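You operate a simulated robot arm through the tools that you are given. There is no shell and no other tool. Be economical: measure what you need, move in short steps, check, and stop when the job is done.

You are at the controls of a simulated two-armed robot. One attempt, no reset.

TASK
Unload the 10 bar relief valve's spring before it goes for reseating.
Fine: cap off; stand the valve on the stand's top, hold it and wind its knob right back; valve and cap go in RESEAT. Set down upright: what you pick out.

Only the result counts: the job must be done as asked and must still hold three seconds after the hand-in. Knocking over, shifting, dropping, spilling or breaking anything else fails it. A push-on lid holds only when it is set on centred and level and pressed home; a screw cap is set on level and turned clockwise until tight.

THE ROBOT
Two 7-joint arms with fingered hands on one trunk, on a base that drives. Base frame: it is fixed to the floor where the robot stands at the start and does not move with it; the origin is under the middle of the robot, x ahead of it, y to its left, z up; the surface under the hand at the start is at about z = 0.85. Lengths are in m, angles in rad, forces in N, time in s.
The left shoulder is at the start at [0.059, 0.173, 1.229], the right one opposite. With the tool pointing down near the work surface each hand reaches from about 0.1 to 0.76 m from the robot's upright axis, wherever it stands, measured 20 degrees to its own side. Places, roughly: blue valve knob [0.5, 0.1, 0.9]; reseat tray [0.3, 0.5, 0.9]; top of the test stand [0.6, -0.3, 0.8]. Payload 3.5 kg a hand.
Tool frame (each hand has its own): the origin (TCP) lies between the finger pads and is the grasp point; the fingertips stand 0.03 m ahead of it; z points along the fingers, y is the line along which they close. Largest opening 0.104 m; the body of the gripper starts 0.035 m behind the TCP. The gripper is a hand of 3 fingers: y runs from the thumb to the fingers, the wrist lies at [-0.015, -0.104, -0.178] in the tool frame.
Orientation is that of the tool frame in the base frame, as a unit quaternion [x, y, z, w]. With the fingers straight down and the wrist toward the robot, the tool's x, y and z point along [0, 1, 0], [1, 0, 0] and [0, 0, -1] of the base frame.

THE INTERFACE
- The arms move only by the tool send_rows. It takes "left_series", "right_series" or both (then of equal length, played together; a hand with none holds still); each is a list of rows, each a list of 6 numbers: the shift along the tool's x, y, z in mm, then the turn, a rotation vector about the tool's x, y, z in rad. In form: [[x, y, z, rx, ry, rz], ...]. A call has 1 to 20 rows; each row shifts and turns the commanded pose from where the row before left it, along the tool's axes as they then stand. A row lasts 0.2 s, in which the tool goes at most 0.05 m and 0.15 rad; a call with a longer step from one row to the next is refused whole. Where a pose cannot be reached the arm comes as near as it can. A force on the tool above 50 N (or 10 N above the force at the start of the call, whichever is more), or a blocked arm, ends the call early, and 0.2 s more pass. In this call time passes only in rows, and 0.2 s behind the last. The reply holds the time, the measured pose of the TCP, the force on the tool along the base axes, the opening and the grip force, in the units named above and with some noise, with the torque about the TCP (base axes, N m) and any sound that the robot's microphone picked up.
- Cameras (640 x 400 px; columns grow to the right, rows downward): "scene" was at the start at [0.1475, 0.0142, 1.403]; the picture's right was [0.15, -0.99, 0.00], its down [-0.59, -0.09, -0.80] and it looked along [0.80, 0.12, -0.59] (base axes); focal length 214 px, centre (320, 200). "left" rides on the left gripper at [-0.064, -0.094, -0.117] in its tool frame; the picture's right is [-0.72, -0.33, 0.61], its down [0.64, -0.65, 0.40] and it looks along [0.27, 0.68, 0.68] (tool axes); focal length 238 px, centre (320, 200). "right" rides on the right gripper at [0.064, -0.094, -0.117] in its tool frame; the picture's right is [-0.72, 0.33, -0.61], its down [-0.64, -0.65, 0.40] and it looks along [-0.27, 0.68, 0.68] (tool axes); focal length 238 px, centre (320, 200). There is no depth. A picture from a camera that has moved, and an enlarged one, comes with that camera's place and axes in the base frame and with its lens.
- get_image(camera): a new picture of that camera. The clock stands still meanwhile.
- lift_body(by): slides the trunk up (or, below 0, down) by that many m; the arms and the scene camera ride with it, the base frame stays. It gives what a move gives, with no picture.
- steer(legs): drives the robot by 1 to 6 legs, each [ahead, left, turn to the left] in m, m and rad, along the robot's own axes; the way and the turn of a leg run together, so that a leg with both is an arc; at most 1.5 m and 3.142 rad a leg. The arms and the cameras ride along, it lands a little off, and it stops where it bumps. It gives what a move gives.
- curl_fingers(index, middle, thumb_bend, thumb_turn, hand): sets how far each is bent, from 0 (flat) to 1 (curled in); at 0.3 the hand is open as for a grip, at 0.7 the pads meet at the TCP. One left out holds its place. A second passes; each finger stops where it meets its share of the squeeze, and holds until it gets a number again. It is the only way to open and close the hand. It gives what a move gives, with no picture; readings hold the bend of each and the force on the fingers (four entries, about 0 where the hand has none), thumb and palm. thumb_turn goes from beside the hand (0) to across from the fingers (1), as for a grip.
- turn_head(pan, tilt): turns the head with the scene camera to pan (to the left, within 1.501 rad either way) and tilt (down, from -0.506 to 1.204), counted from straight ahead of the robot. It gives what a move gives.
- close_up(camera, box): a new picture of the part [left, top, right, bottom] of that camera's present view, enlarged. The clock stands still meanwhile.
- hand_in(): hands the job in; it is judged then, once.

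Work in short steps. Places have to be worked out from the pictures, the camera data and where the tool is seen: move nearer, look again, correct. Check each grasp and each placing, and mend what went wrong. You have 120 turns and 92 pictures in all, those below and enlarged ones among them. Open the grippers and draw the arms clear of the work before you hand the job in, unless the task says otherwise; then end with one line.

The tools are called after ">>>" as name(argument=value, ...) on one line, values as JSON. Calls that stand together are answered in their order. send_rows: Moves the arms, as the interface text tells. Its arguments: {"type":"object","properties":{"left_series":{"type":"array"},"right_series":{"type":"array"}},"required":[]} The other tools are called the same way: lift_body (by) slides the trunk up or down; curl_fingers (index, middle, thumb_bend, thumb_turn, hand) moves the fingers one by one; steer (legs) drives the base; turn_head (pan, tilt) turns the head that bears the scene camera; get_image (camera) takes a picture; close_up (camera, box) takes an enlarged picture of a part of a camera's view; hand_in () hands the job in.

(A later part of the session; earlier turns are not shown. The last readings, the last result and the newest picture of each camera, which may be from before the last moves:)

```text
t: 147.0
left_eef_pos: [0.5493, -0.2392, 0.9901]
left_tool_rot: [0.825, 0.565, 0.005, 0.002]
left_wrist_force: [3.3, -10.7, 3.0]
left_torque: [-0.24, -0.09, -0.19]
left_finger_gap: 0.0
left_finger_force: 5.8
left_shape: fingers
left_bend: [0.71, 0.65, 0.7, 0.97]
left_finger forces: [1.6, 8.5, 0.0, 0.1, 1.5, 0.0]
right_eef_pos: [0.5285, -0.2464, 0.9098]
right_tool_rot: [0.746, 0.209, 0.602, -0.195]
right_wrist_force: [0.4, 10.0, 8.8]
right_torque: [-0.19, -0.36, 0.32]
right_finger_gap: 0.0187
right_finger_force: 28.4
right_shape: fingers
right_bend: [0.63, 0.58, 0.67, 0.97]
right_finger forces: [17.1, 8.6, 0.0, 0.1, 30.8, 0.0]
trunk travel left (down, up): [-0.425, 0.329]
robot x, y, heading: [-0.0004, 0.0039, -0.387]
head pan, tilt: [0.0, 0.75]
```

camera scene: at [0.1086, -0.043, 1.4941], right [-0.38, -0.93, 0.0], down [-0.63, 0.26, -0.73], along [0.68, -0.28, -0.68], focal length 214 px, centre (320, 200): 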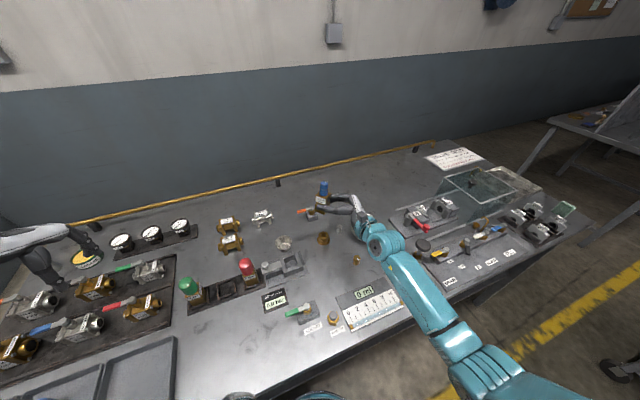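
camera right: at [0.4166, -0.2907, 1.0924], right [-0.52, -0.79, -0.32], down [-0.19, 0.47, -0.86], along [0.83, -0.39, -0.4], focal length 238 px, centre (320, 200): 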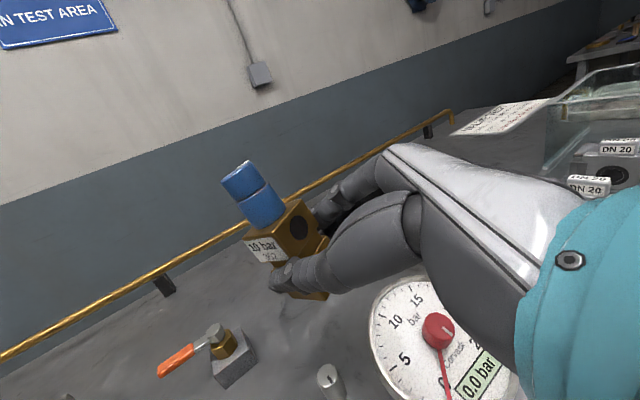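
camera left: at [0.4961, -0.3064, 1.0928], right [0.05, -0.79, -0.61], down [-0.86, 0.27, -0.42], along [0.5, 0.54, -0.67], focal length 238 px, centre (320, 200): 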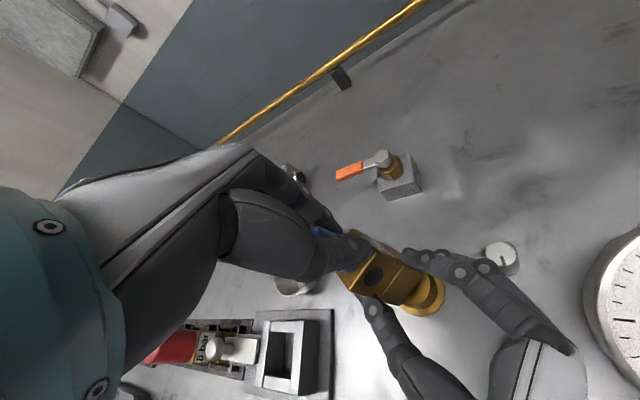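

The fingers are slipping: too high and slightly off centre. My reading is that the upper knob turns at roughly 0.1 N m and needs a stronger, centred grip. I open, yaw back, drop 5 mm with a small centring shift and close to see the balance.

>>> curl_fingers(hand="left", index=0.5, middle=0.5, thumb_bend=0.5)

>>> send_rows(left_series=[[0, 0, 0, 0, 0, 0.118], [0, 0, 0, 0, 0, 0.118], [0, 0, 0, 0, 0, 0.118], [0, 0, 0, 0, 0, 0.118], [0, 0, 0, 0, 0, 0.118], [0, 0, 0, 0, 0, 0.118], [0, 0, 0, 0, 0, 0.118], [0, 0, 0, 0, 0, 0.118], [0.7, 2, 5, 0, 0, 0]])

>>> curl_fingers(hand="left", index=0.66, middle=0.66, thumb_bend=0.66)

```text
t: 148.0
left_eef_pos: [0.5497, -0.2399, 0.9888]
left_tool_rot: [0.826, 0.563, 0.005, 0.002]
left_wrist_force: [-0.3, 0.4, -0.6]
left_torque: [0.0, 0.03, 0.02]
left_finger_gap: 0.0516
left_finger_force: 0.0
left_shape: fingers
left_bend: [0.5, 0.5, 0.5, 0.97]
left_finger forces: [0.1, 0.0, 0.0, 0.0, 0.0, 0.0]
right_eef_pos: [0.5282, -0.2477, 0.9085]
right_tool_rot: [0.746, 0.208, 0.602, -0.193]
right_wrist_force: [0.3, -3.0, 5.6]
right_torque: [-0.05, -0.24, -0.07]
right_finger_gap: 0.0186
right_finger_force: 29.0
right_shape: fingers
right_bend: [0.61, 0.58, 0.68, 0.95]
right_finger forces: [20.1, 9.4, 0.1, 0.0, 28.4, 0.0]
trunk travel left (down, up): [-0.425, 0.329]
robot x, y, heading: [-0.0028, 0.0035, -0.386]
head pan, tilt: [0.0, 0.75]
```

```text
t: 150.0
left_eef_pos: [0.5511, -0.2405, 0.9845]
left_tool_rot: [0.992, 0.127, 0.005, -0.001]
left_wrist_force: [-0.4, 0.0, 0.1]
left_torque: [0.0, 0.01, -0.06]
left_finger_gap: 0.0514
left_finger_force: 0.1
left_shape: fingers
left_bend: [0.5, 0.5, 0.5, 0.97]
left_finger forces: [0.0, 0.0, 0.0, 0.0, 0.1, 0.0]
right_eef_pos: [0.5283, -0.2468, 0.9075]
right_tool_rot: [0.746, 0.208, 0.602, -0.194]
right_wrist_force: [1.2, -2.2, 5.0]
right_torque: [-0.07, -0.2, -0.12]
right_finger_gap: 0.0188
right_finger_force: 29.2
right_shape: fingers
right_bend: [0.61, 0.58, 0.68, 0.95]
right_finger forces: [20.0, 9.3, 0.0, 0.1, 28.1, 0.0]
trunk travel left (down, up): [-0.425, 0.329]
robot x, y, heading: [-0.0034, 0.0009, -0.382]
head pan, tilt: [0.0, 0.75]
```

```text
t: 151.0
left_eef_pos: [0.5507, -0.24, 0.9833]
left_tool_rot: [0.992, 0.126, 0.005, -0.001]
left_wrist_force: [0.4, 0.6, 0.5]
left_torque: [0.02, 0.0, 0.01]
left_finger_gap: 0.0176
left_finger_force: 2.8
left_shape: fingers
left_bend: [0.64, 0.64, 0.63, 0.97]
left_finger forces: [1.0, 1.4, 0.0, 0.1, 2.6, 0.1]
right_eef_pos: [0.5296, -0.247, 0.9084]
right_tool_rot: [0.746, 0.208, 0.602, -0.194]
right_wrist_force: [0.7, -3.0, 4.5]
right_torque: [-0.01, -0.22, -0.05]
right_finger_gap: 0.0189
right_finger_force: 29.6
right_shape: fingers
right_bend: [0.61, 0.58, 0.68, 0.95]
right_finger forces: [20.3, 9.5, 0.1, 0.0, 28.9, 0.0]
trunk travel left (down, up): [-0.425, 0.329]
robot x, y, heading: [-0.0034, -0.0009, -0.387]
head pan, tilt: [0.0, 0.75]
```

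Perfectly balanced. I squeeze to 0.76 and turn a little.

>>> curl_fingers(hand="left", index=0.76, middle=0.76, thumb_bend=0.76)

>>> send_rows(left_series=[[0, 0, 0, 0, 0, -0.12], [0, 0, 0, 0, 0, -0.12], [0, 0, 0, 0, 0, -0.12]])

```text
t: 152.0
left_eef_pos: [0.551, -0.2397, 0.9845]
left_tool_rot: [0.992, 0.126, 0.005, -0.002]
left_wrist_force: [1.1, -1.7, -1.8]
left_torque: [0.02, 0.02, -0.14]
left_finger_gap: 0.014
left_finger_force: 15.0
left_shape: fingers
left_bend: [0.71, 0.66, 0.64, 0.97]
left_finger forces: [7.1, 9.1, 0.0, 0.0, 12.7, 0.0]
right_eef_pos: [0.5292, -0.2463, 0.908]
right_tool_rot: [0.746, 0.209, 0.602, -0.195]
right_wrist_force: [-1.6, 1.6, 5.7]
right_torque: [-0.05, -0.29, 0.14]
right_finger_gap: 0.0185
right_finger_force: 29.5
right_shape: fingers
right_bend: [0.61, 0.58, 0.68, 0.96]
right_finger forces: [18.7, 9.1, 0.1, 0.0, 30.8, 0.0]
trunk travel left (down, up): [-0.425, 0.329]
robot x, y, heading: [0.0022, 0.0009, -0.39]
head pan, tilt: [0.0, 0.75]
```

```text
t: 152.8
left_eef_pos: [0.5504, -0.2421, 0.9858]
left_tool_rot: [0.953, 0.303, 0.006, 0.002]
left_wrist_force: [1.5, -6.0, -0.4]
left_torque: [-0.19, -0.06, -0.06]
left_finger_gap: 0.0
left_finger_force: 2.7
left_shape: fingers
left_bend: [0.72, 0.71, 0.73, 0.95]
left_finger forces: [0.0, 5.9, 0.0, 0.0, 0.0, 0.0]
right_eef_pos: [0.5286, -0.2455, 0.9086]
right_tool_rot: [0.745, 0.209, 0.602, -0.195]
right_wrist_force: [0.1, 6.7, 6.7]
right_torque: [-0.18, -0.29, 0.18]
right_finger_gap: 0.0189
right_finger_force: 29.0
right_shape: fingers
right_bend: [0.62, 0.58, 0.67, 0.97]
right_finger forces: [17.8, 9.3, 0.0, 0.1, 30.3, 0.0]
trunk travel left (down, up): [-0.425, 0.329]
robot x, y, heading: [-0.001, 0.0009, -0.382]
head pan, tilt: [0.0, 0.75]
```

The grip collapsed again. I need to know whether these strokes turn the knob at all, so I lift the left hand clear and spend the last picture on the mark.

>>> curl_fingers(hand="left", index=0.45, middle=0.45, thumb_bend=0.45)

>>> send_rows(left_series=[[0, 0, -25, 0, 0, 0.12], [0, 0, -25, 0, 0, 0.12], [0, 0, -25, 0, 0, 0.12]])

>>> close_up(camera="left", box=[300, 200, 440, 310])

```text
t: 153.8
left_eef_pos: [0.5515, -0.2404, 0.9842]
left_tool_rot: [0.953, 0.303, 0.005, -0.001]
left_wrist_force: [0.4, 1.0, -0.1]
left_torque: [0.0, 0.01, 0.02]
left_finger_gap: 0.0646
left_finger_force: 0.1
left_shape: fingers
left_bend: [0.45, 0.45, 0.45, 0.97]
left_finger forces: [0.1, 0.0, 0.1, 0.1, 0.0, 0.0]
right_eef_pos: [0.5286, -0.2467, 0.9085]
right_tool_rot: [0.746, 0.208, 0.602, -0.193]
right_wrist_force: [0.5, -1.6, 4.1]
right_torque: [-0.01, -0.22, -0.09]
right_finger_gap: 0.0188
right_finger_force: 28.6
right_shape: fingers
right_bend: [0.61, 0.58, 0.68, 0.95]
right_finger forces: [20.9, 9.2, 0.1, 0.0, 27.9, 0.0]
trunk travel left (down, up): [-0.425, 0.329]
robot x, y, heading: [0.0009, 0.002, -0.386]
head pan, tilt: [0.0, 0.75]
```

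```text
t: 154.6
left_eef_pos: [0.5512, -0.2404, 1.0582]
left_tool_rot: [0.992, 0.126, 0.005, -0.001]
left_wrist_force: [-0.6, 0.1, -0.3]
left_torque: [-0.04, 0.02, 0.0]
left_finger_gap: 0.0645
left_finger_force: 0.0
left_shape: fingers
left_bend: [0.45, 0.45, 0.45, 0.97]
left_finger forces: [0.0, 0.0, 0.1, 0.0, 0.1, 0.0]
right_eef_pos: [0.5279, -0.2472, 0.9097]
right_tool_rot: [0.746, 0.208, 0.603, -0.194]
right_wrist_force: [1.1, -2.9, 3.1]
right_torque: [-0.06, -0.26, -0.08]
right_finger_gap: 0.0191
right_finger_force: 28.3
right_shape: fingers
right_bend: [0.61, 0.58, 0.68, 0.95]
right_finger forces: [20.5, 9.4, 0.0, 0.0, 27.8, 0.1]
trunk travel left (down, up): [-0.425, 0.329]
robot x, y, heading: [0.0023, 0.0016, -0.387]
head pan, tilt: [0.0, 0.75]
```

```text
3.64 times, centred on (370, 255) of left
camera zoom: at [0.4657, -0.1665, 1.1761], right [-0.77, 0.14, -0.62], down [0.46, 0.79, -0.4], along [0.44, -0.59, -0.68], focal length 867 px, centre (138, 0)
```

zoom: 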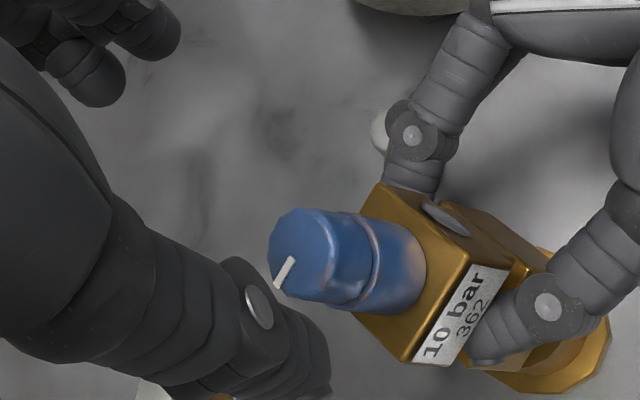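

The mark has moved about 28° further, so upper-knob strokes do work, with some slip. I run moderate-grip strokes from yaw -75° to -27° and back.

>>> send_rows(left_series=[[0, 0, 24, 0, 0, 0], [0, 0, 24, 0, 0, 0], [0, 0, 24, 0, 0, 0]])

>>> curl_fingers(hand="left", index=0.66, middle=0.66, thumb_bend=0.66)

>>> curl_fingers(hand="left", index=0.7, middle=0.7, thumb_bend=0.7)

>>> send_rows(left_series=[[0, 0, 0, 0, 0, -0.12], [0, 0, 0, 0, 0, -0.12], [0, 0, 0, 0, 0, -0.12]])

>>> send_rows(left_series=[[0, 0, 0, 0, 0, -0.12], [0, 0, 0, 0, 0, -0.12], [0, 0, 0, 0, 0, -0.12], [0, 0, 0, 0, 0, -0.12]])

```text
t: 155.4
left_eef_pos: [0.5515, -0.2426, 0.9871]
left_tool_rot: [0.992, 0.126, 0.005, -0.001]
left_wrist_force: [-0.5, -1.1, -0.6]
left_torque: [0.03, 0.02, -0.01]
left_finger_gap: 0.0643
left_finger_force: 0.1
left_shape: fingers
left_bend: [0.45, 0.45, 0.45, 0.97]
left_finger forces: [0.0, 0.0, 0.0, 0.0, 0.0, 0.0]
right_eef_pos: [0.5293, -0.2483, 0.9082]
right_tool_rot: [0.746, 0.208, 0.602, -0.193]
right_wrist_force: [1.7, -2.6, 4.3]
right_torque: [-0.05, -0.23, -0.11]
right_finger_gap: 0.0192
right_finger_force: 28.8
right_shape: fingers
right_bend: [0.61, 0.58, 0.68, 0.96]
right_finger forces: [20.3, 9.4, 0.0, 0.0, 27.7, 0.0]
trunk travel left (down, up): [-0.425, 0.329]
robot x, y, heading: [0.0017, -0.0006, -0.386]
head pan, tilt: [0.0, 0.75]
```

```text
t: 156.4
left_eef_pos: [0.5527, -0.2404, 0.9862]
left_tool_rot: [0.992, 0.126, 0.005, -0.002]
left_wrist_force: [0.6, 0.8, -1.0]
left_torque: [0.04, -0.01, -0.02]
left_finger_gap: 0.0179
left_finger_force: 2.6
left_shape: fingers
left_bend: [0.64, 0.65, 0.63, 0.97]
left_finger forces: [1.2, 1.3, 0.1, 0.0, 2.6, 0.0]
right_eef_pos: [0.5291, -0.2466, 0.9086]
right_tool_rot: [0.746, 0.207, 0.603, -0.194]
right_wrist_force: [1.7, -2.8, 3.5]
right_torque: [-0.01, -0.21, -0.09]
right_finger_gap: 0.019
right_finger_force: 29.3
right_shape: fingers
right_bend: [0.61, 0.58, 0.68, 0.95]
right_finger forces: [20.7, 9.3, 0.1, 0.0, 28.6, 0.0]
trunk travel left (down, up): [-0.425, 0.329]
robot x, y, heading: [-0.0013, -0.0004, -0.385]
head pan, tilt: [0.0, 0.75]
```

```text
t: 157.4
left_eef_pos: [0.5515, -0.2403, 0.9872]
left_tool_rot: [0.992, 0.126, 0.005, -0.001]
left_wrist_force: [0.5, -1.6, 0.0]
left_torque: [-0.02, 0.0, -0.04]
left_finger_gap: 0.0165
left_finger_force: 6.3
left_shape: fingers
left_bend: [0.65, 0.66, 0.63, 0.97]
left_finger forces: [3.3, 3.6, 0.1, 0.0, 5.4, 0.1]
right_eef_pos: [0.5277, -0.2462, 0.9092]
right_tool_rot: [0.746, 0.208, 0.603, -0.193]
right_wrist_force: [1.1, -1.2, 4.6]
right_torque: [0.0, -0.21, 0.01]
right_finger_gap: 0.0186
right_finger_force: 28.9
right_shape: fingers
right_bend: [0.61, 0.58, 0.68, 0.95]
right_finger forces: [20.0, 9.2, 0.1, 0.0, 28.9, 0.0]
trunk travel left (down, up): [-0.425, 0.329]
robot x, y, heading: [0.0007, -0.0016, -0.388]
head pan, tilt: [0.0, 0.75]
```

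```text
t: 158.2
left_eef_pos: [0.5522, -0.2413, 0.987]
left_tool_rot: [0.953, 0.303, 0.005, 0.001]
left_wrist_force: [-1.3, -2.8, -0.1]
left_torque: [-0.06, 0.03, -0.07]
left_finger_gap: 0.0134
left_finger_force: 5.5
left_shape: fingers
left_bend: [0.67, 0.66, 0.64, 0.97]
left_finger forces: [2.4, 4.7, 0.0, 0.0, 4.4, 0.1]
right_eef_pos: [0.5289, -0.2462, 0.9083]
right_tool_rot: [0.746, 0.208, 0.602, -0.194]
right_wrist_force: [2.6, 1.2, 4.4]
right_torque: [-0.1, -0.23, 0.08]
right_finger_gap: 0.0189
right_finger_force: 28.9
right_shape: fingers
right_bend: [0.61, 0.58, 0.68, 0.96]
right_finger forces: [18.7, 9.6, 0.1, 0.0, 29.5, 0.1]
trunk travel left (down, up): [-0.425, 0.329]
robot x, y, heading: [-0.0005, 0.0026, -0.385]
head pan, tilt: [0.0, 0.75]
```

```text
t: 159.2
left_eef_pos: [0.5503, -0.2403, 0.988]
left_tool_rot: [0.854, 0.521, 0.006, 0.002]
left_wrist_force: [0.7, -6.1, -0.3]
left_torque: [-0.13, 0.0, -0.08]
left_finger_gap: 0.0046
left_finger_force: 3.7
left_shape: fingers
left_bend: [0.7, 0.66, 0.68, 0.97]
left_finger forces: [0.2, 4.9, 0.0, 0.1, 2.2, 0.0]
right_eef_pos: [0.5285, -0.2466, 0.9088]
right_tool_rot: [0.746, 0.209, 0.602, -0.194]
right_wrist_force: [0.7, 8.8, 6.2]
right_torque: [-0.22, -0.25, 0.28]
right_finger_gap: 0.0189
right_finger_force: 28.8
right_shape: fingers
right_bend: [0.62, 0.58, 0.67, 0.97]
right_finger forces: [17.7, 8.8, 0.0, 0.0, 30.2, 0.0]
trunk travel left (down, up): [-0.425, 0.329]
robot x, y, heading: [0.0018, 0.0051, -0.39]
head pan, tilt: [0.0, 0.75]
```

The first half of the stroke was clean, then the thumb side lost load. I go back and repeat with a slight drift toward the fingers to keep the grip balanced.

>>> curl_fingers(hand="left", index=0.5, middle=0.5, thumb_bend=0.5)

>>> send_rows(left_series=[[0, 0, 0, 0, 0, 0.12], [0, 0, 0, 0, 0, 0.12], [0, 0, 0, 0, 0, 0.12], [0, 0, 0, 0, 0, 0.12], [0, 0, 0, 0, 0, 0.12], [0, 0, 0, 0, 0, 0.12], [0, 0.5, 1.5, 0, 0, 0.12]])

>>> curl_fingers(hand="left", index=0.66, middle=0.66, thumb_bend=0.66)

>>> curl_fingers(hand="left", index=0.71, middle=0.71, thumb_bend=0.71)

>>> send_rows(left_series=[[0, 0.3, 0, 0, 0, -0.12], [0, 0.5, 0, 0, 0, -0.12], [0, 0.6, 0, 0, 0, -0.12], [0, 0.8, 0, 0, 0, -0.12], [0, 0.8, 0, 0, 0, -0.12]])

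```text
t: 160.2
left_eef_pos: [0.5513, -0.241, 0.9869]
left_tool_rot: [0.854, 0.52, 0.005, 0.002]
left_wrist_force: [-0.4, 0.4, -0.6]
left_torque: [0.01, -0.01, 0.03]
left_finger_gap: 0.0514
left_finger_force: 0.1
left_shape: fingers
left_bend: [0.5, 0.5, 0.5, 0.97]
left_finger forces: [0.1, 0.0, 0.1, 0.1, 0.0, 0.1]
right_eef_pos: [0.5282, -0.2482, 0.908]
right_tool_rot: [0.746, 0.208, 0.602, -0.194]
right_wrist_force: [2.6, -1.9, 4.1]
right_torque: [-0.04, -0.23, -0.1]
right_finger_gap: 0.0189
right_finger_force: 28.8
right_shape: fingers
right_bend: [0.61, 0.59, 0.68, 0.95]
right_finger forces: [21.5, 8.9, 0.0, 0.0, 28.0, 0.1]
trunk travel left (down, up): [-0.425, 0.329]
robot x, y, heading: [0.0007, -0.0001, -0.382]
head pan, tilt: [0.0, 0.75]
```

```text
t: 161.8
left_eef_pos: [0.5497, -0.2435, 0.9853]
left_tool_rot: [0.992, 0.125, 0.005, -0.001]
left_wrist_force: [-0.4, 0.0, -0.1]
left_torque: [-0.01, 0.02, 0.01]
left_finger_gap: 0.0512
left_finger_force: 0.0
left_shape: fingers
left_bend: [0.5, 0.5, 0.5, 0.97]
left_finger forces: [0.1, 0.0, 0.0, 0.0, 0.1, 0.1]
right_eef_pos: [0.5287, -0.246, 0.9087]
right_tool_rot: [0.745, 0.208, 0.603, -0.193]
right_wrist_force: [1.2, -2.0, 3.6]
right_torque: [-0.03, -0.2, -0.07]
right_finger_gap: 0.0186
right_finger_force: 29.1
right_shape: fingers
right_bend: [0.61, 0.58, 0.68, 0.95]
right_finger forces: [21.0, 9.1, 0.0, 0.1, 27.8, 0.0]
trunk travel left (down, up): [-0.425, 0.329]
robot x, y, heading: [0.0027, -0.0001, -0.388]
head pan, tilt: [0.0, 0.75]
```

```text
t: 162.8
left_eef_pos: [0.5513, -0.2401, 0.9854]
left_tool_rot: [0.992, 0.126, 0.004, -0.001]
left_wrist_force: [0.1, 0.4, -0.4]
left_torque: [0.02, 0.01, -0.01]
left_finger_gap: 0.017
left_finger_force: 2.4
left_shape: fingers
left_bend: [0.65, 0.65, 0.63, 0.97]
left_finger forces: [0.9, 1.4, 0.0, 0.1, 2.6, 0.0]
right_eef_pos: [0.5281, -0.2469, 0.9082]
right_tool_rot: [0.746, 0.209, 0.602, -0.195]
right_wrist_force: [1.9, -2.7, 4.0]
right_torque: [0.02, -0.19, -0.03]
right_finger_gap: 0.0191
right_finger_force: 30.2
right_shape: fingers
right_bend: [0.61, 0.58, 0.68, 0.95]
right_finger forces: [21.7, 9.2, 0.1, 0.0, 28.6, 0.0]
trunk travel left (down, up): [-0.425, 0.329]
robot x, y, heading: [0.0008, 0.0068, -0.394]
head pan, tilt: [0.0, 0.75]
```

```text
t: 163.8
left_eef_pos: [0.5506, -0.242, 0.9853]
left_tool_rot: [0.992, 0.126, 0.005, -0.002]
left_wrist_force: [1.2, -0.1, -0.2]
left_torque: [0.01, 0.01, -0.06]
left_finger_gap: 0.0147
left_finger_force: 7.9
left_shape: fingers
left_bend: [0.66, 0.66, 0.63, 0.97]
left_finger forces: [3.9, 5.1, 0.1, 0.0, 6.9, 0.0]
right_eef_pos: [0.5275, -0.2462, 0.908]
right_tool_rot: [0.746, 0.208, 0.602, -0.194]
right_wrist_force: [-0.7, -0.6, 5.2]
right_torque: [-0.08, -0.25, 0.03]
right_finger_gap: 0.0189
right_finger_force: 29.0
right_shape: fingers
right_bend: [0.61, 0.58, 0.68, 0.96]
right_finger forces: [20.3, 9.0, 0.1, 0.0, 29.3, 0.0]
trunk travel left (down, up): [-0.425, 0.329]
robot x, y, heading: [0.0001, -0.001, -0.384]
head pan, tilt: [0.0, 0.75]
```

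```text
t: 165.0
left_eef_pos: [0.5533, -0.2436, 0.9857]
left_tool_rot: [0.91, 0.415, 0.005, 0.001]
left_wrist_force: [-3.5, -3.8, -0.6]
left_torque: [-0.12, 0.12, -0.06]
left_finger_gap: 0.0029
left_finger_force: 4.8
left_shape: fingers
left_bend: [0.71, 0.66, 0.68, 0.96]
left_finger forces: [0.4, 3.8, 0.0, 0.0, 3.8, 0.0]
right_eef_pos: [0.5296, -0.2466, 0.9091]
right_tool_rot: [0.745, 0.209, 0.602, -0.195]
right_wrist_force: [5.6, 4.9, 4.7]
right_torque: [-0.14, -0.17, 0.11]
right_finger_gap: 0.0185
right_finger_force: 26.1
right_shape: fingers
right_bend: [0.61, 0.58, 0.68, 0.96]
right_finger forces: [18.4, 9.4, 0.0, 0.0, 25.1, 0.0]
trunk travel left (down, up): [-0.425, 0.329]
robot x, y, heading: [0.0013, -0.0016, -0.385]
head pan, tilt: [0.0, 0.75]
```

Contact drops after about 0.4 rad, with the load to tool -x. I use shorter strokes with an -x drift, and do two full cycles in this turn.

>>> curl_fingers(hand="left", index=0.5, middle=0.5, thumb_bend=0.5)

>>> send_rows(left_series=[[0, -0.6, 0, 0, 0, 0.12], [0, -0.6, 0, 0, 0, 0.12], [0, -0.6, 0, 0, 0, 0.12], [0, -0.6, 0, 0, 0, 0.12], [0, -0.6, 0, 0, 0, 0.12]])

>>> curl_fingers(hand="left", index=0.66, middle=0.66, thumb_bend=0.66)

>>> curl_fingers(hand="left", index=0.71, middle=0.71, thumb_bend=0.71)

>>> send_rows(left_series=[[-0.5, 0.2, 0, 0, 0, -0.12], [-0.6, 0.3, 0, 0, 0, -0.12], [-0.7, 0.3, 0, 0, 0, -0.12], [-0.7, 0.3, 0, 0, 0, -0.12]])

>>> curl_fingers(hand="left", index=0.5, middle=0.5, thumb_bend=0.5)

>>> send_rows(left_series=[[0.7, -0.3, 0, 0, 0, 0.12], [0.7, -0.3, 0, 0, 0, 0.12], [0.6, -0.3, 0, 0, 0, 0.12], [0.5, -0.2, 0, 0, 0, 0.12]])

>>> curl_fingers(hand="left", index=0.66, middle=0.66, thumb_bend=0.66)

>>> curl_fingers(hand="left", index=0.71, middle=0.71, thumb_bend=0.71)

>>> send_rows(left_series=[[-0.5, 0.2, 0, 0, 0, -0.12], [-0.6, 0.3, 0, 0, 0, -0.12], [-0.7, 0.3, 0, 0, 0, -0.12], [-0.7, 0.3, 0, 0, 0, -0.12]])

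```text
t: 166.0
left_eef_pos: [0.5524, -0.2449, 0.9854]
left_tool_rot: [0.911, 0.413, 0.006, 0.0]
left_wrist_force: [0.6, 0.4, 0.0]
left_torque: [-0.04, 0.02, 0.01]
left_finger_gap: 0.0518
left_finger_force: 0.1
left_shape: fingers
left_bend: [0.5, 0.5, 0.5, 0.97]
left_finger forces: [0.0, 0.0, 0.0, 0.0, 0.0, 0.0]
right_eef_pos: [0.5275, -0.248, 0.9079]
right_tool_rot: [0.746, 0.208, 0.602, -0.195]
right_wrist_force: [1.6, -1.1, 4.1]
right_torque: [0.04, -0.21, -0.05]
right_finger_gap: 0.0186
right_finger_force: 26.3
right_shape: fingers
right_bend: [0.61, 0.59, 0.68, 0.95]
right_finger forces: [20.8, 8.3, 0.0, 0.1, 23.8, 0.0]
trunk travel left (down, up): [-0.425, 0.329]
robot x, y, heading: [-0.0003, 0.0022, -0.385]
head pan, tilt: [0.0, 0.75]
```

```text
t: 167.2
left_eef_pos: [0.5522, -0.242, 0.987]
left_tool_rot: [0.992, 0.126, 0.005, -0.001]
left_wrist_force: [0.0, 0.5, 0.0]
left_torque: [0.0, 0.0, -0.01]
left_finger_gap: 0.0512
left_finger_force: 0.1
left_shape: fingers
left_bend: [0.5, 0.5, 0.5, 0.97]
left_finger forces: [0.0, 0.1, 0.0, 0.1, 0.1, 0.0]
right_eef_pos: [0.5293, -0.2469, 0.9084]
right_tool_rot: [0.746, 0.208, 0.602, -0.194]
right_wrist_force: [1.8, -1.5, 4.0]
right_torque: [0.02, -0.23, -0.06]
right_finger_gap: 0.0184
right_finger_force: 26.3
right_shape: fingers
right_bend: [0.61, 0.59, 0.68, 0.95]
right_finger forces: [20.3, 8.6, 0.0, 0.0, 23.8, 0.0]
trunk travel left (down, up): [-0.425, 0.329]
robot x, y, heading: [0.0001, 0.0009, -0.385]
head pan, tilt: [0.0, 0.75]
```

```text
t: 168.2
left_eef_pos: [0.5514, -0.2415, 0.9851]
left_tool_rot: [0.992, 0.126, 0.006, -0.002]
left_wrist_force: [0.4, 1.0, -0.3]
left_torque: [0.04, 0.02, 0.01]
left_finger_gap: 0.0179
left_finger_force: 2.6
left_shape: fingers
left_bend: [0.65, 0.65, 0.62, 0.97]
left_finger forces: [0.9, 1.2, 0.0, 0.1, 3.1, 0.0]
right_eef_pos: [0.5293, -0.247, 0.9081]
right_tool_rot: [0.746, 0.208, 0.602, -0.195]
right_wrist_force: [1.2, -2.3, 3.3]
right_torque: [0.03, -0.21, -0.06]
right_finger_gap: 0.0185
right_finger_force: 27.1
right_shape: fingers
right_bend: [0.61, 0.59, 0.68, 0.95]
right_finger forces: [21.7, 8.3, 0.1, 0.0, 24.4, 0.1]
trunk travel left (down, up): [-0.425, 0.329]
robot x, y, heading: [0.001, 0.001, -0.385]
head pan, tilt: [0.0, 0.75]
```

```text
t: 169.2
left_eef_pos: [0.5518, -0.2407, 0.9858]
left_tool_rot: [0.992, 0.126, 0.006, -0.001]
left_wrist_force: [0.6, 0.3, 0.3]
left_torque: [0.01, 0.01, -0.06]
left_finger_gap: 0.0151
left_finger_force: 7.9
left_shape: fingers
left_bend: [0.66, 0.67, 0.63, 0.97]
left_finger forces: [4.0, 4.7, 0.0, 0.1, 7.4, 0.0]
right_eef_pos: [0.5288, -0.2477, 0.9085]
right_tool_rot: [0.746, 0.209, 0.603, -0.193]
right_wrist_force: [-0.4, -0.9, 4.9]
right_torque: [0.01, -0.23, -0.01]
right_finger_gap: 0.0184
right_finger_force: 27.4
right_shape: fingers
right_bend: [0.61, 0.58, 0.68, 0.95]
right_finger forces: [20.1, 8.8, 0.1, 0.0, 25.4, 0.0]
trunk travel left (down, up): [-0.425, 0.329]
robot x, y, heading: [-0.0015, -0.0035, -0.39]
head pan, tilt: [0.0, 0.75]
```

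```text
t: 170.2
left_eef_pos: [0.5489, -0.2443, 0.9856]
left_tool_rot: [0.933, 0.36, 0.006, 0.001]
left_wrist_force: [0.3, -2.9, 0.4]
left_torque: [-0.03, 0.01, -0.02]
left_finger_gap: 0.0057
left_finger_force: 5.2
left_shape: fingers
left_bend: [0.71, 0.66, 0.67, 0.96]
left_finger forces: [1.2, 5.6, 0.0, 0.2, 3.8, 0.0]
right_eef_pos: [0.5277, -0.2471, 0.9089]
right_tool_rot: [0.746, 0.209, 0.602, -0.195]
right_wrist_force: [0.3, 2.7, 3.8]
right_torque: [-0.08, -0.25, 0.07]
right_finger_gap: 0.0183
right_finger_force: 26.8
right_shape: fingers
right_bend: [0.61, 0.58, 0.67, 0.96]
right_finger forces: [18.6, 9.2, 0.0, 0.1, 25.8, 0.0]
trunk travel left (down, up): [-0.425, 0.329]
robot x, y, heading: [-0.003, 0.0006, -0.386]
head pan, tilt: [0.0, 0.75]
```

```text
t: 171.2
left_eef_pos: [0.5493, -0.2433, 0.9855]
left_tool_rot: [0.933, 0.36, 0.005, 0.0]
left_wrist_force: [-0.6, -0.1, 0.9]
left_torque: [-0.01, 0.01, 0.0]
left_finger_gap: 0.0517
left_finger_force: 0.0
left_shape: fingers
left_bend: [0.5, 0.5, 0.5, 0.97]
left_finger forces: [0.0, 0.0, 0.1, 0.0, 0.0, 0.1]
right_eef_pos: [0.5291, -0.2469, 0.908]
right_tool_rot: [0.746, 0.208, 0.602, -0.193]
right_wrist_force: [2.1, 0.0, 2.7]
right_torque: [-0.01, -0.2, -0.01]
right_finger_gap: 0.0184
right_finger_force: 26.7
right_shape: fingers
right_bend: [0.61, 0.59, 0.67, 0.95]
right_finger forces: [20.9, 7.8, 0.1, 0.0, 24.6, 0.0]
trunk travel left (down, up): [-0.425, 0.329]
robot x, y, heading: [-0.0004, -0.0042, -0.387]
head pan, tilt: [0.0, 0.75]
```

```text
t: 172.2
left_eef_pos: [0.5523, -0.2414, 0.9839]
left_tool_rot: [0.992, 0.126, 0.006, -0.002]
left_wrist_force: [-0.5, 1.9, 0.3]
left_torque: [-0.01, 0.04, -0.02]
left_finger_gap: 0.0515
left_finger_force: 0.0
left_shape: fingers
left_bend: [0.5, 0.5, 0.5, 0.97]
left_finger forces: [0.1, 0.0, 0.0, 0.1, 0.0, 0.0]
right_eef_pos: [0.5289, -0.2466, 0.9086]
right_tool_rot: [0.745, 0.208, 0.603, -0.195]
right_wrist_force: [2.0, -1.1, 2.2]
right_torque: [0.0, -0.18, -0.04]
right_finger_gap: 0.0186
right_finger_force: 26.7
right_shape: fingers
right_bend: [0.61, 0.59, 0.67, 0.95]
right_finger forces: [20.8, 8.0, 0.1, 0.0, 24.5, 0.0]
trunk travel left (down, up): [-0.425, 0.329]
robot x, y, heading: [-0.0017, -0.0016, -0.391]
head pan, tilt: [0.0, 0.75]
```

```text
t: 173.2
left_eef_pos: [0.5518, -0.2418, 0.9847]
left_tool_rot: [0.992, 0.126, 0.005, -0.001]
left_wrist_force: [0.7, 1.5, -0.9]
left_torque: [0.04, 0.0, 0.0]
left_finger_gap: 0.018
left_finger_force: 3.1
left_shape: fingers
left_bend: [0.64, 0.65, 0.63, 0.97]
left_finger forces: [1.2, 1.3, 0.0, 0.0, 3.1, 0.1]
right_eef_pos: [0.5285, -0.2467, 0.9085]
right_tool_rot: [0.746, 0.208, 0.602, -0.194]
right_wrist_force: [2.4, -1.5, 3.7]
right_torque: [0.04, -0.19, -0.01]
right_finger_gap: 0.0188
right_finger_force: 26.6
right_shape: fingers
right_bend: [0.61, 0.59, 0.68, 0.95]
right_finger forces: [21.3, 7.9, 0.0, 0.0, 24.3, 0.1]
trunk travel left (down, up): [-0.425, 0.329]
robot x, y, heading: [-0.001, 0.0012, -0.392]
head pan, tilt: [0.0, 0.75]
```

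```text
t: 174.2
left_eef_pos: [0.5522, -0.2413, 0.9834]
left_tool_rot: [0.992, 0.126, 0.005, -0.002]
left_wrist_force: [0.8, -0.3, -0.6]
left_torque: [0.02, 0.02, -0.05]
left_finger_gap: 0.0158
left_finger_force: 8.2
left_shape: fingers
left_bend: [0.65, 0.66, 0.63, 0.97]
left_finger forces: [4.5, 4.5, 0.0, 0.0, 7.3, 0.0]
right_eef_pos: [0.5279, -0.2466, 0.9082]
right_tool_rot: [0.746, 0.209, 0.602, -0.194]
right_wrist_force: [-0.5, 1.0, 5.0]
right_torque: [-0.03, -0.26, 0.05]
right_finger_gap: 0.0183
right_finger_force: 26.2
right_shape: fingers
right_bend: [0.61, 0.58, 0.67, 0.95]
right_finger forces: [19.8, 8.2, 0.0, 0.1, 25.4, 0.0]
trunk travel left (down, up): [-0.425, 0.329]
robot x, y, heading: [0.0003, -0.0014, -0.389]
head pan, tilt: [0.0, 0.75]
```

```text
t: 175.2
left_eef_pos: [0.5499, -0.2436, 0.9864]
left_tool_rot: [0.933, 0.36, 0.005, 0.001]
left_wrist_force: [-0.8, -2.7, 0.2]
left_torque: [-0.07, 0.04, -0.05]
left_finger_gap: 0.0067
left_finger_force: 5.7
left_shape: fingers
left_bend: [0.71, 0.66, 0.67, 0.96]
left_finger forces: [1.6, 5.3, 0.0, 0.1, 4.1, 0.0]
right_eef_pos: [0.5284, -0.2474, 0.9093]
right_tool_rot: [0.746, 0.209, 0.602, -0.195]
right_wrist_force: [1.5, 3.2, 5.4]
right_torque: [-0.09, -0.23, 0.12]
right_finger_gap: 0.0184
right_finger_force: 27.1
right_shape: fingers
right_bend: [0.61, 0.58, 0.67, 0.96]
right_finger forces: [18.3, 9.2, 0.0, 0.1, 26.2, 0.0]
trunk travel left (down, up): [-0.425, 0.329]
robot x, y, heading: [0.001, 0.0013, -0.387]
head pan, tilt: [0.0, 0.75]
```

Multi-call cycles work and the grip re-forms evenly each time. I run four more short strokes without drift, with a slightly firmer index.

>>> curl_fingers(hand="left", index=0.5, middle=0.5, thumb_bend=0.5)

>>> send_rows(left_series=[[0.7, -0.3, 0, 0, 0, 0.12], [0.7, -0.3, 0, 0, 0, 0.12], [0.6, -0.3, 0, 0, 0, 0.12], [0.5, -0.2, 0, 0, 0, 0.12]])

>>> curl_fingers(hand="left", index=0.72, middle=0.71, thumb_bend=0.71)

>>> send_rows(left_series=[[0, 0, 0, 0, 0, -0.14], [0, 0, 0, 0, 0, -0.14], [0, 0, 0, 0, 0, -0.14]])

>>> curl_fingers(hand="left", index=0.5, middle=0.5, thumb_bend=0.5)

>>> send_rows(left_series=[[0, 0, 0, 0, 0, 0.14], [0, 0, 0, 0, 0, 0.14], [0, 0, 0, 0, 0, 0.14]])

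>>> curl_fingers(hand="left", index=0.72, middle=0.71, thumb_bend=0.71)

>>> send_rows(left_series=[[0, 0, 0, 0, 0, -0.14], [0, 0, 0, 0, 0, -0.14], [0, 0, 0, 0, 0, -0.14]])

>>> curl_fingers(hand="left", index=0.5, middle=0.5, thumb_bend=0.5)

>>> send_rows(left_series=[[0, 0, 0, 0, 0, 0.14], [0, 0, 0, 0, 0, 0.14], [0, 0, 0, 0, 0, 0.14]])

>>> curl_fingers(hand="left", index=0.72, middle=0.71, thumb_bend=0.71)

>>> send_rows(left_series=[[0, 0, 0, 0, 0, -0.14], [0, 0, 0, 0, 0, -0.14], [0, 0, 0, 0, 0, -0.14]])

```text
t: 176.2
left_eef_pos: [0.5507, -0.2432, 0.9849]
left_tool_rot: [0.933, 0.359, 0.005, 0.0]
left_wrist_force: [0.1, -0.2, 0.2]
left_torque: [-0.01, -0.03, -0.03]
left_finger_gap: 0.0511
left_finger_force: 0.0
left_shape: fingers
left_bend: [0.5, 0.5, 0.5, 0.97]
left_finger forces: [0.0, 0.1, 0.1, 0.1, 0.0, 0.0]
right_eef_pos: [0.5281, -0.2468, 0.9078]
right_tool_rot: [0.746, 0.208, 0.602, -0.194]
right_wrist_force: [2.4, -0.5, 3.0]
right_torque: [-0.02, -0.2, -0.01]
right_finger_gap: 0.0181
right_finger_force: 27.0
right_shape: fingers
right_bend: [0.61, 0.59, 0.67, 0.95]
right_finger forces: [21.0, 8.0, 0.1, 0.0, 24.8, 0.0]
trunk travel left (down, up): [-0.425, 0.329]
robot x, y, heading: [-0.0021, -0.0009, -0.388]
head pan, tilt: [0.0, 0.75]
```

```text
t: 177.2
left_eef_pos: [0.5511, -0.2414, 0.9851]
left_tool_rot: [0.992, 0.126, 0.005, -0.002]
left_wrist_force: [-0.3, 0.3, -0.2]
left_torque: [0.01, 0.0, 0.0]
left_finger_gap: 0.0517
left_finger_force: 0.0
left_shape: fingers
left_bend: [0.5, 0.5, 0.5, 0.97]
left_finger forces: [0.0, 0.1, 0.0, 0.0, 0.0, 0.0]
right_eef_pos: [0.5291, -0.2478, 0.9089]
right_tool_rot: [0.746, 0.208, 0.603, -0.193]
right_wrist_force: [1.8, -1.1, 2.6]
right_torque: [-0.01, -0.2, -0.03]
right_finger_gap: 0.0184
right_finger_force: 26.6
right_shape: fingers
right_bend: [0.61, 0.59, 0.67, 0.95]
right_finger forces: [20.8, 8.1, 0.0, 0.0, 24.9, 0.0]
trunk travel left (down, up): [-0.425, 0.329]
robot x, y, heading: [-0.0018, -0.0035, -0.385]
head pan, tilt: [0.0, 0.75]
```

```text
t: 178.2
left_eef_pos: [0.5498, -0.2415, 0.9847]
left_tool_rot: [0.992, 0.126, 0.005, -0.001]
left_wrist_force: [0.6, -0.6, -0.7]
left_torque: [0.01, -0.01, -0.05]
left_finger_gap: 0.0154
left_finger_force: 8.8
left_shape: fingers
left_bend: [0.71, 0.67, 0.63, 0.97]
left_finger forces: [5.2, 4.4, 0.0, 0.0, 7.8, 0.1]
right_eef_pos: [0.5284, -0.2473, 0.9082]
right_tool_rot: [0.746, 0.208, 0.602, -0.193]
right_wrist_force: [-0.3, 0.2, 4.9]
right_torque: [0.0, -0.22, 0.04]
right_finger_gap: 0.0185
right_finger_force: 27.4
right_shape: fingers
right_bend: [0.61, 0.58, 0.67, 0.96]
right_finger forces: [19.6, 8.4, 0.0, 0.1, 25.9, 0.0]
trunk travel left (down, up): [-0.425, 0.329]
robot x, y, heading: [-0.0036, -0.0014, -0.389]
head pan, tilt: [0.0, 0.75]
```

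```text
t: 179.0
left_eef_pos: [0.5501, -0.241, 0.9858]
left_tool_rot: [0.944, 0.331, 0.006, 0.0]
left_wrist_force: [-1.5, -3.4, 0.3]
left_torque: [-0.07, 0.08, -0.04]
left_finger_gap: 0.0096
left_finger_force: 6.7
left_shape: fingers
left_bend: [0.71, 0.66, 0.65, 0.97]
left_finger forces: [3.5, 5.2, 0.0, 0.0, 5.2, 0.1]
right_eef_pos: [0.5294, -0.2468, 0.9085]
right_tool_rot: [0.746, 0.209, 0.602, -0.195]
right_wrist_force: [3.2, 3.7, 6.0]
right_torque: [-0.1, -0.19, 0.14]
right_finger_gap: 0.0187
right_finger_force: 27.0
right_shape: fingers
right_bend: [0.61, 0.58, 0.67, 0.96]
right_finger forces: [18.2, 9.3, 0.0, 0.0, 26.8, 0.0]
trunk travel left (down, up): [-0.425, 0.329]
robot x, y, heading: [-0.0019, -0.0038, -0.388]
head pan, tilt: [0.0, 0.75]
```

```text
t: 180.0
left_eef_pos: [0.5504, -0.2411, 0.9845]
left_tool_rot: [0.944, 0.33, 0.006, -0.001]
left_wrist_force: [1.8, 0.0, 0.6]
left_torque: [0.01, -0.02, -0.01]
left_finger_gap: 0.0516
left_finger_force: 0.0
left_shape: fingers
left_bend: [0.5, 0.5, 0.5, 0.97]
left_finger forces: [0.1, 0.0, 0.0, 0.0, 0.0, 0.0]
right_eef_pos: [0.5294, -0.2477, 0.9083]
right_tool_rot: [0.746, 0.208, 0.603, -0.194]
right_wrist_force: [1.6, -1.1, 2.7]
right_torque: [-0.01, -0.19, -0.03]
right_finger_gap: 0.0184
right_finger_force: 27.1
right_shape: fingers
right_bend: [0.61, 0.59, 0.67, 0.95]
right_finger forces: [20.9, 8.1, 0.1, 0.0, 25.0, 0.0]
trunk travel left (down, up): [-0.425, 0.329]
robot x, y, heading: [-0.0012, -0.0019, -0.387]
head pan, tilt: [0.0, 0.75]
```

```text
t: 180.8
left_eef_pos: [0.5529, -0.241, 0.9866]
left_tool_rot: [0.992, 0.124, 0.005, -0.002]
left_wrist_force: [0.4, 0.0, -0.5]
left_torque: [0.03, 0.02, -0.03]
left_finger_gap: 0.0516
left_finger_force: 0.2
left_shape: fingers
left_bend: [0.5, 0.5, 0.5, 0.97]
left_finger forces: [0.0, 0.0, 0.1, 0.1, 0.0, 0.1]
right_eef_pos: [0.5281, -0.2468, 0.9086]
right_tool_rot: [0.746, 0.208, 0.602, -0.194]
right_wrist_force: [1.8, 0.2, 3.0]
right_torque: [-0.01, -0.2, -0.04]
right_finger_gap: 0.0187
right_finger_force: 27.0
right_shape: fingers
right_bend: [0.61, 0.59, 0.67, 0.95]
right_finger forces: [20.7, 8.4, 0.0, 0.1, 25.0, 0.1]
trunk travel left (down, up): [-0.425, 0.329]
robot x, y, heading: [-0.0004, -0.0007, -0.392]
head pan, tilt: [0.0, 0.75]
```

```text
t: 181.8
left_eef_pos: [0.5516, -0.2414, 0.9856]
left_tool_rot: [0.992, 0.126, 0.005, -0.001]
left_wrist_force: [0.1, 0.5, 0.5]
left_torque: [0.03, 0.0, -0.05]
left_finger_gap: 0.0161
left_finger_force: 8.9
left_shape: fingers
left_bend: [0.71, 0.67, 0.63, 0.97]
left_finger forces: [5.4, 4.3, 0.0, 0.0, 8.2, 0.0]
right_eef_pos: [0.5286, -0.2476, 0.9078]
right_tool_rot: [0.746, 0.208, 0.602, -0.194]
right_wrist_force: [-0.8, -0.1, 4.8]
right_torque: [-0.03, -0.27, 0.02]
right_finger_gap: 0.0184
right_finger_force: 27.4
right_shape: fingers
right_bend: [0.61, 0.59, 0.67, 0.96]
right_finger forces: [19.7, 8.7, 0.0, 0.1, 26.0, 0.0]
trunk travel left (down, up): [-0.425, 0.329]
robot x, y, heading: [-0.0003, -0.0008, -0.389]
head pan, tilt: [0.0, 0.75]
```

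```text
t: 182.6
left_eef_pos: [0.551, -0.2413, 0.9851]
left_tool_rot: [0.943, 0.332, 0.005, 0.0]
left_wrist_force: [-0.3, -2.4, -0.2]
left_torque: [0.0, 0.02, -0.06]
left_finger_gap: 0.0104
left_finger_force: 7.0
left_shape: fingers
left_bend: [0.71, 0.66, 0.65, 0.97]
left_finger forces: [3.6, 5.3, 0.0, 0.0, 5.3, 0.1]
right_eef_pos: [0.529, -0.2459, 0.909]
right_tool_rot: [0.746, 0.209, 0.602, -0.194]
right_wrist_force: [1.3, 3.4, 5.6]
right_torque: [-0.11, -0.23, 0.12]
right_finger_gap: 0.0182
right_finger_force: 26.8
right_shape: fingers
right_bend: [0.61, 0.58, 0.67, 0.96]
right_finger forces: [18.0, 9.2, 0.0, 0.0, 26.8, 0.0]
trunk travel left (down, up): [-0.425, 0.329]
robot x, y, heading: [-0.003, -0.0008, -0.384]
head pan, tilt: [0.0, 0.75]
```

```text
t: 183.6
left_eef_pos: [0.5507, -0.2417, 0.9864]
left_tool_rot: [0.944, 0.331, 0.005, 0.0]
left_wrist_force: [0.8, 0.7, 0.6]
left_torque: [0.01, -0.01, 0.0]
left_finger_gap: 0.0513
left_finger_force: 0.0
left_shape: fingers
left_bend: [0.5, 0.5, 0.5, 0.97]
left_finger forces: [0.0, 0.1, 0.1, 0.0, 0.1, 0.0]
right_eef_pos: [0.5284, -0.2482, 0.9089]
right_tool_rot: [0.746, 0.208, 0.603, -0.193]
right_wrist_force: [2.6, -0.2, 2.8]
right_torque: [-0.01, -0.25, -0.04]
right_finger_gap: 0.0182
right_finger_force: 27.1
right_shape: fingers
right_bend: [0.61, 0.59, 0.67, 0.95]
right_finger forces: [21.2, 8.0, 0.0, 0.0, 25.2, 0.1]
trunk travel left (down, up): [-0.425, 0.329]
robot x, y, heading: [0.0009, 0.0001, -0.384]
head pan, tilt: [0.0, 0.75]
```

```text
t: 184.4
left_eef_pos: [0.5512, -0.2415, 0.9853]
left_tool_rot: [0.992, 0.125, 0.005, -0.001]
left_wrist_force: [-0.3, 1.0, -0.3]
left_torque: [-0.01, -0.03, 0.0]
left_finger_gap: 0.0515
left_finger_force: 0.1
left_shape: fingers
left_bend: [0.5, 0.5, 0.5, 0.97]
left_finger forces: [0.0, 0.0, 0.1, 0.0, 0.0, 0.0]
right_eef_pos: [0.5289, -0.2474, 0.9085]
right_tool_rot: [0.746, 0.207, 0.602, -0.194]
right_wrist_force: [2.0, -0.8, 2.6]
right_torque: [0.03, -0.17, -0.01]
right_finger_gap: 0.0183
right_finger_force: 26.9
right_shape: fingers
right_bend: [0.61, 0.59, 0.67, 0.95]
right_finger forces: [20.8, 8.2, 0.0, 0.0, 25.1, 0.0]
trunk travel left (down, up): [-0.425, 0.329]
robot x, y, heading: [-0.0004, -0.0005, -0.385]
head pan, tilt: [0.0, 0.75]
```

```text
t: 185.4
left_eef_pos: [0.5496, -0.2413, 0.9854]
left_tool_rot: [0.992, 0.127, 0.005, -0.001]
left_wrist_force: [0.3, -0.1, 1.0]
left_torque: [0.01, 0.0, -0.03]
left_finger_gap: 0.0157
left_finger_force: 8.8
left_shape: fingers
left_bend: [0.71, 0.67, 0.63, 0.97]
left_finger forces: [5.2, 4.2, 0.0, 0.0, 8.0, 0.0]
right_eef_pos: [0.5287, -0.2474, 0.9087]
right_tool_rot: [0.746, 0.207, 0.602, -0.195]
right_wrist_force: [-0.4, 0.9, 4.0]
right_torque: [-0.04, -0.24, 0.06]
right_finger_gap: 0.0184
right_finger_force: 27.5
right_shape: fingers
right_bend: [0.61, 0.58, 0.67, 0.96]
right_finger forces: [19.9, 8.5, 0.0, 0.0, 26.2, 0.0]
trunk travel left (down, up): [-0.425, 0.329]
robot x, y, heading: [-0.0015, -0.0015, -0.381]
head pan, tilt: [0.0, 0.75]
```

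```text
t: 186.2
left_eef_pos: [0.55, -0.2427, 0.9861]
left_tool_rot: [0.943, 0.332, 0.005, 0.0]
left_wrist_force: [-0.6, -2.7, 0.6]
left_torque: [-0.07, 0.08, -0.08]
left_finger_gap: 0.0098
left_finger_force: 7.0
left_shape: fingers
left_bend: [0.71, 0.66, 0.65, 0.97]
left_finger forces: [3.4, 4.9, 0.0, 0.0, 5.4, 0.1]
right_eef_pos: [0.528, -0.2466, 0.9089]
right_tool_rot: [0.745, 0.209, 0.603, -0.195]
right_wrist_force: [3.2, 2.7, 4.9]
right_torque: [-0.11, -0.16, 0.14]
right_finger_gap: 0.0186
right_finger_force: 27.3
right_shape: fingers
right_bend: [0.61, 0.58, 0.67, 0.96]
right_finger forces: [18.1, 9.3, 0.0, 0.1, 26.9, 0.0]
trunk travel left (down, up): [-0.425, 0.329]
robot x, y, heading: [-0.003, 0.0023, -0.389]
head pan, tilt: [0.0, 0.75]
```

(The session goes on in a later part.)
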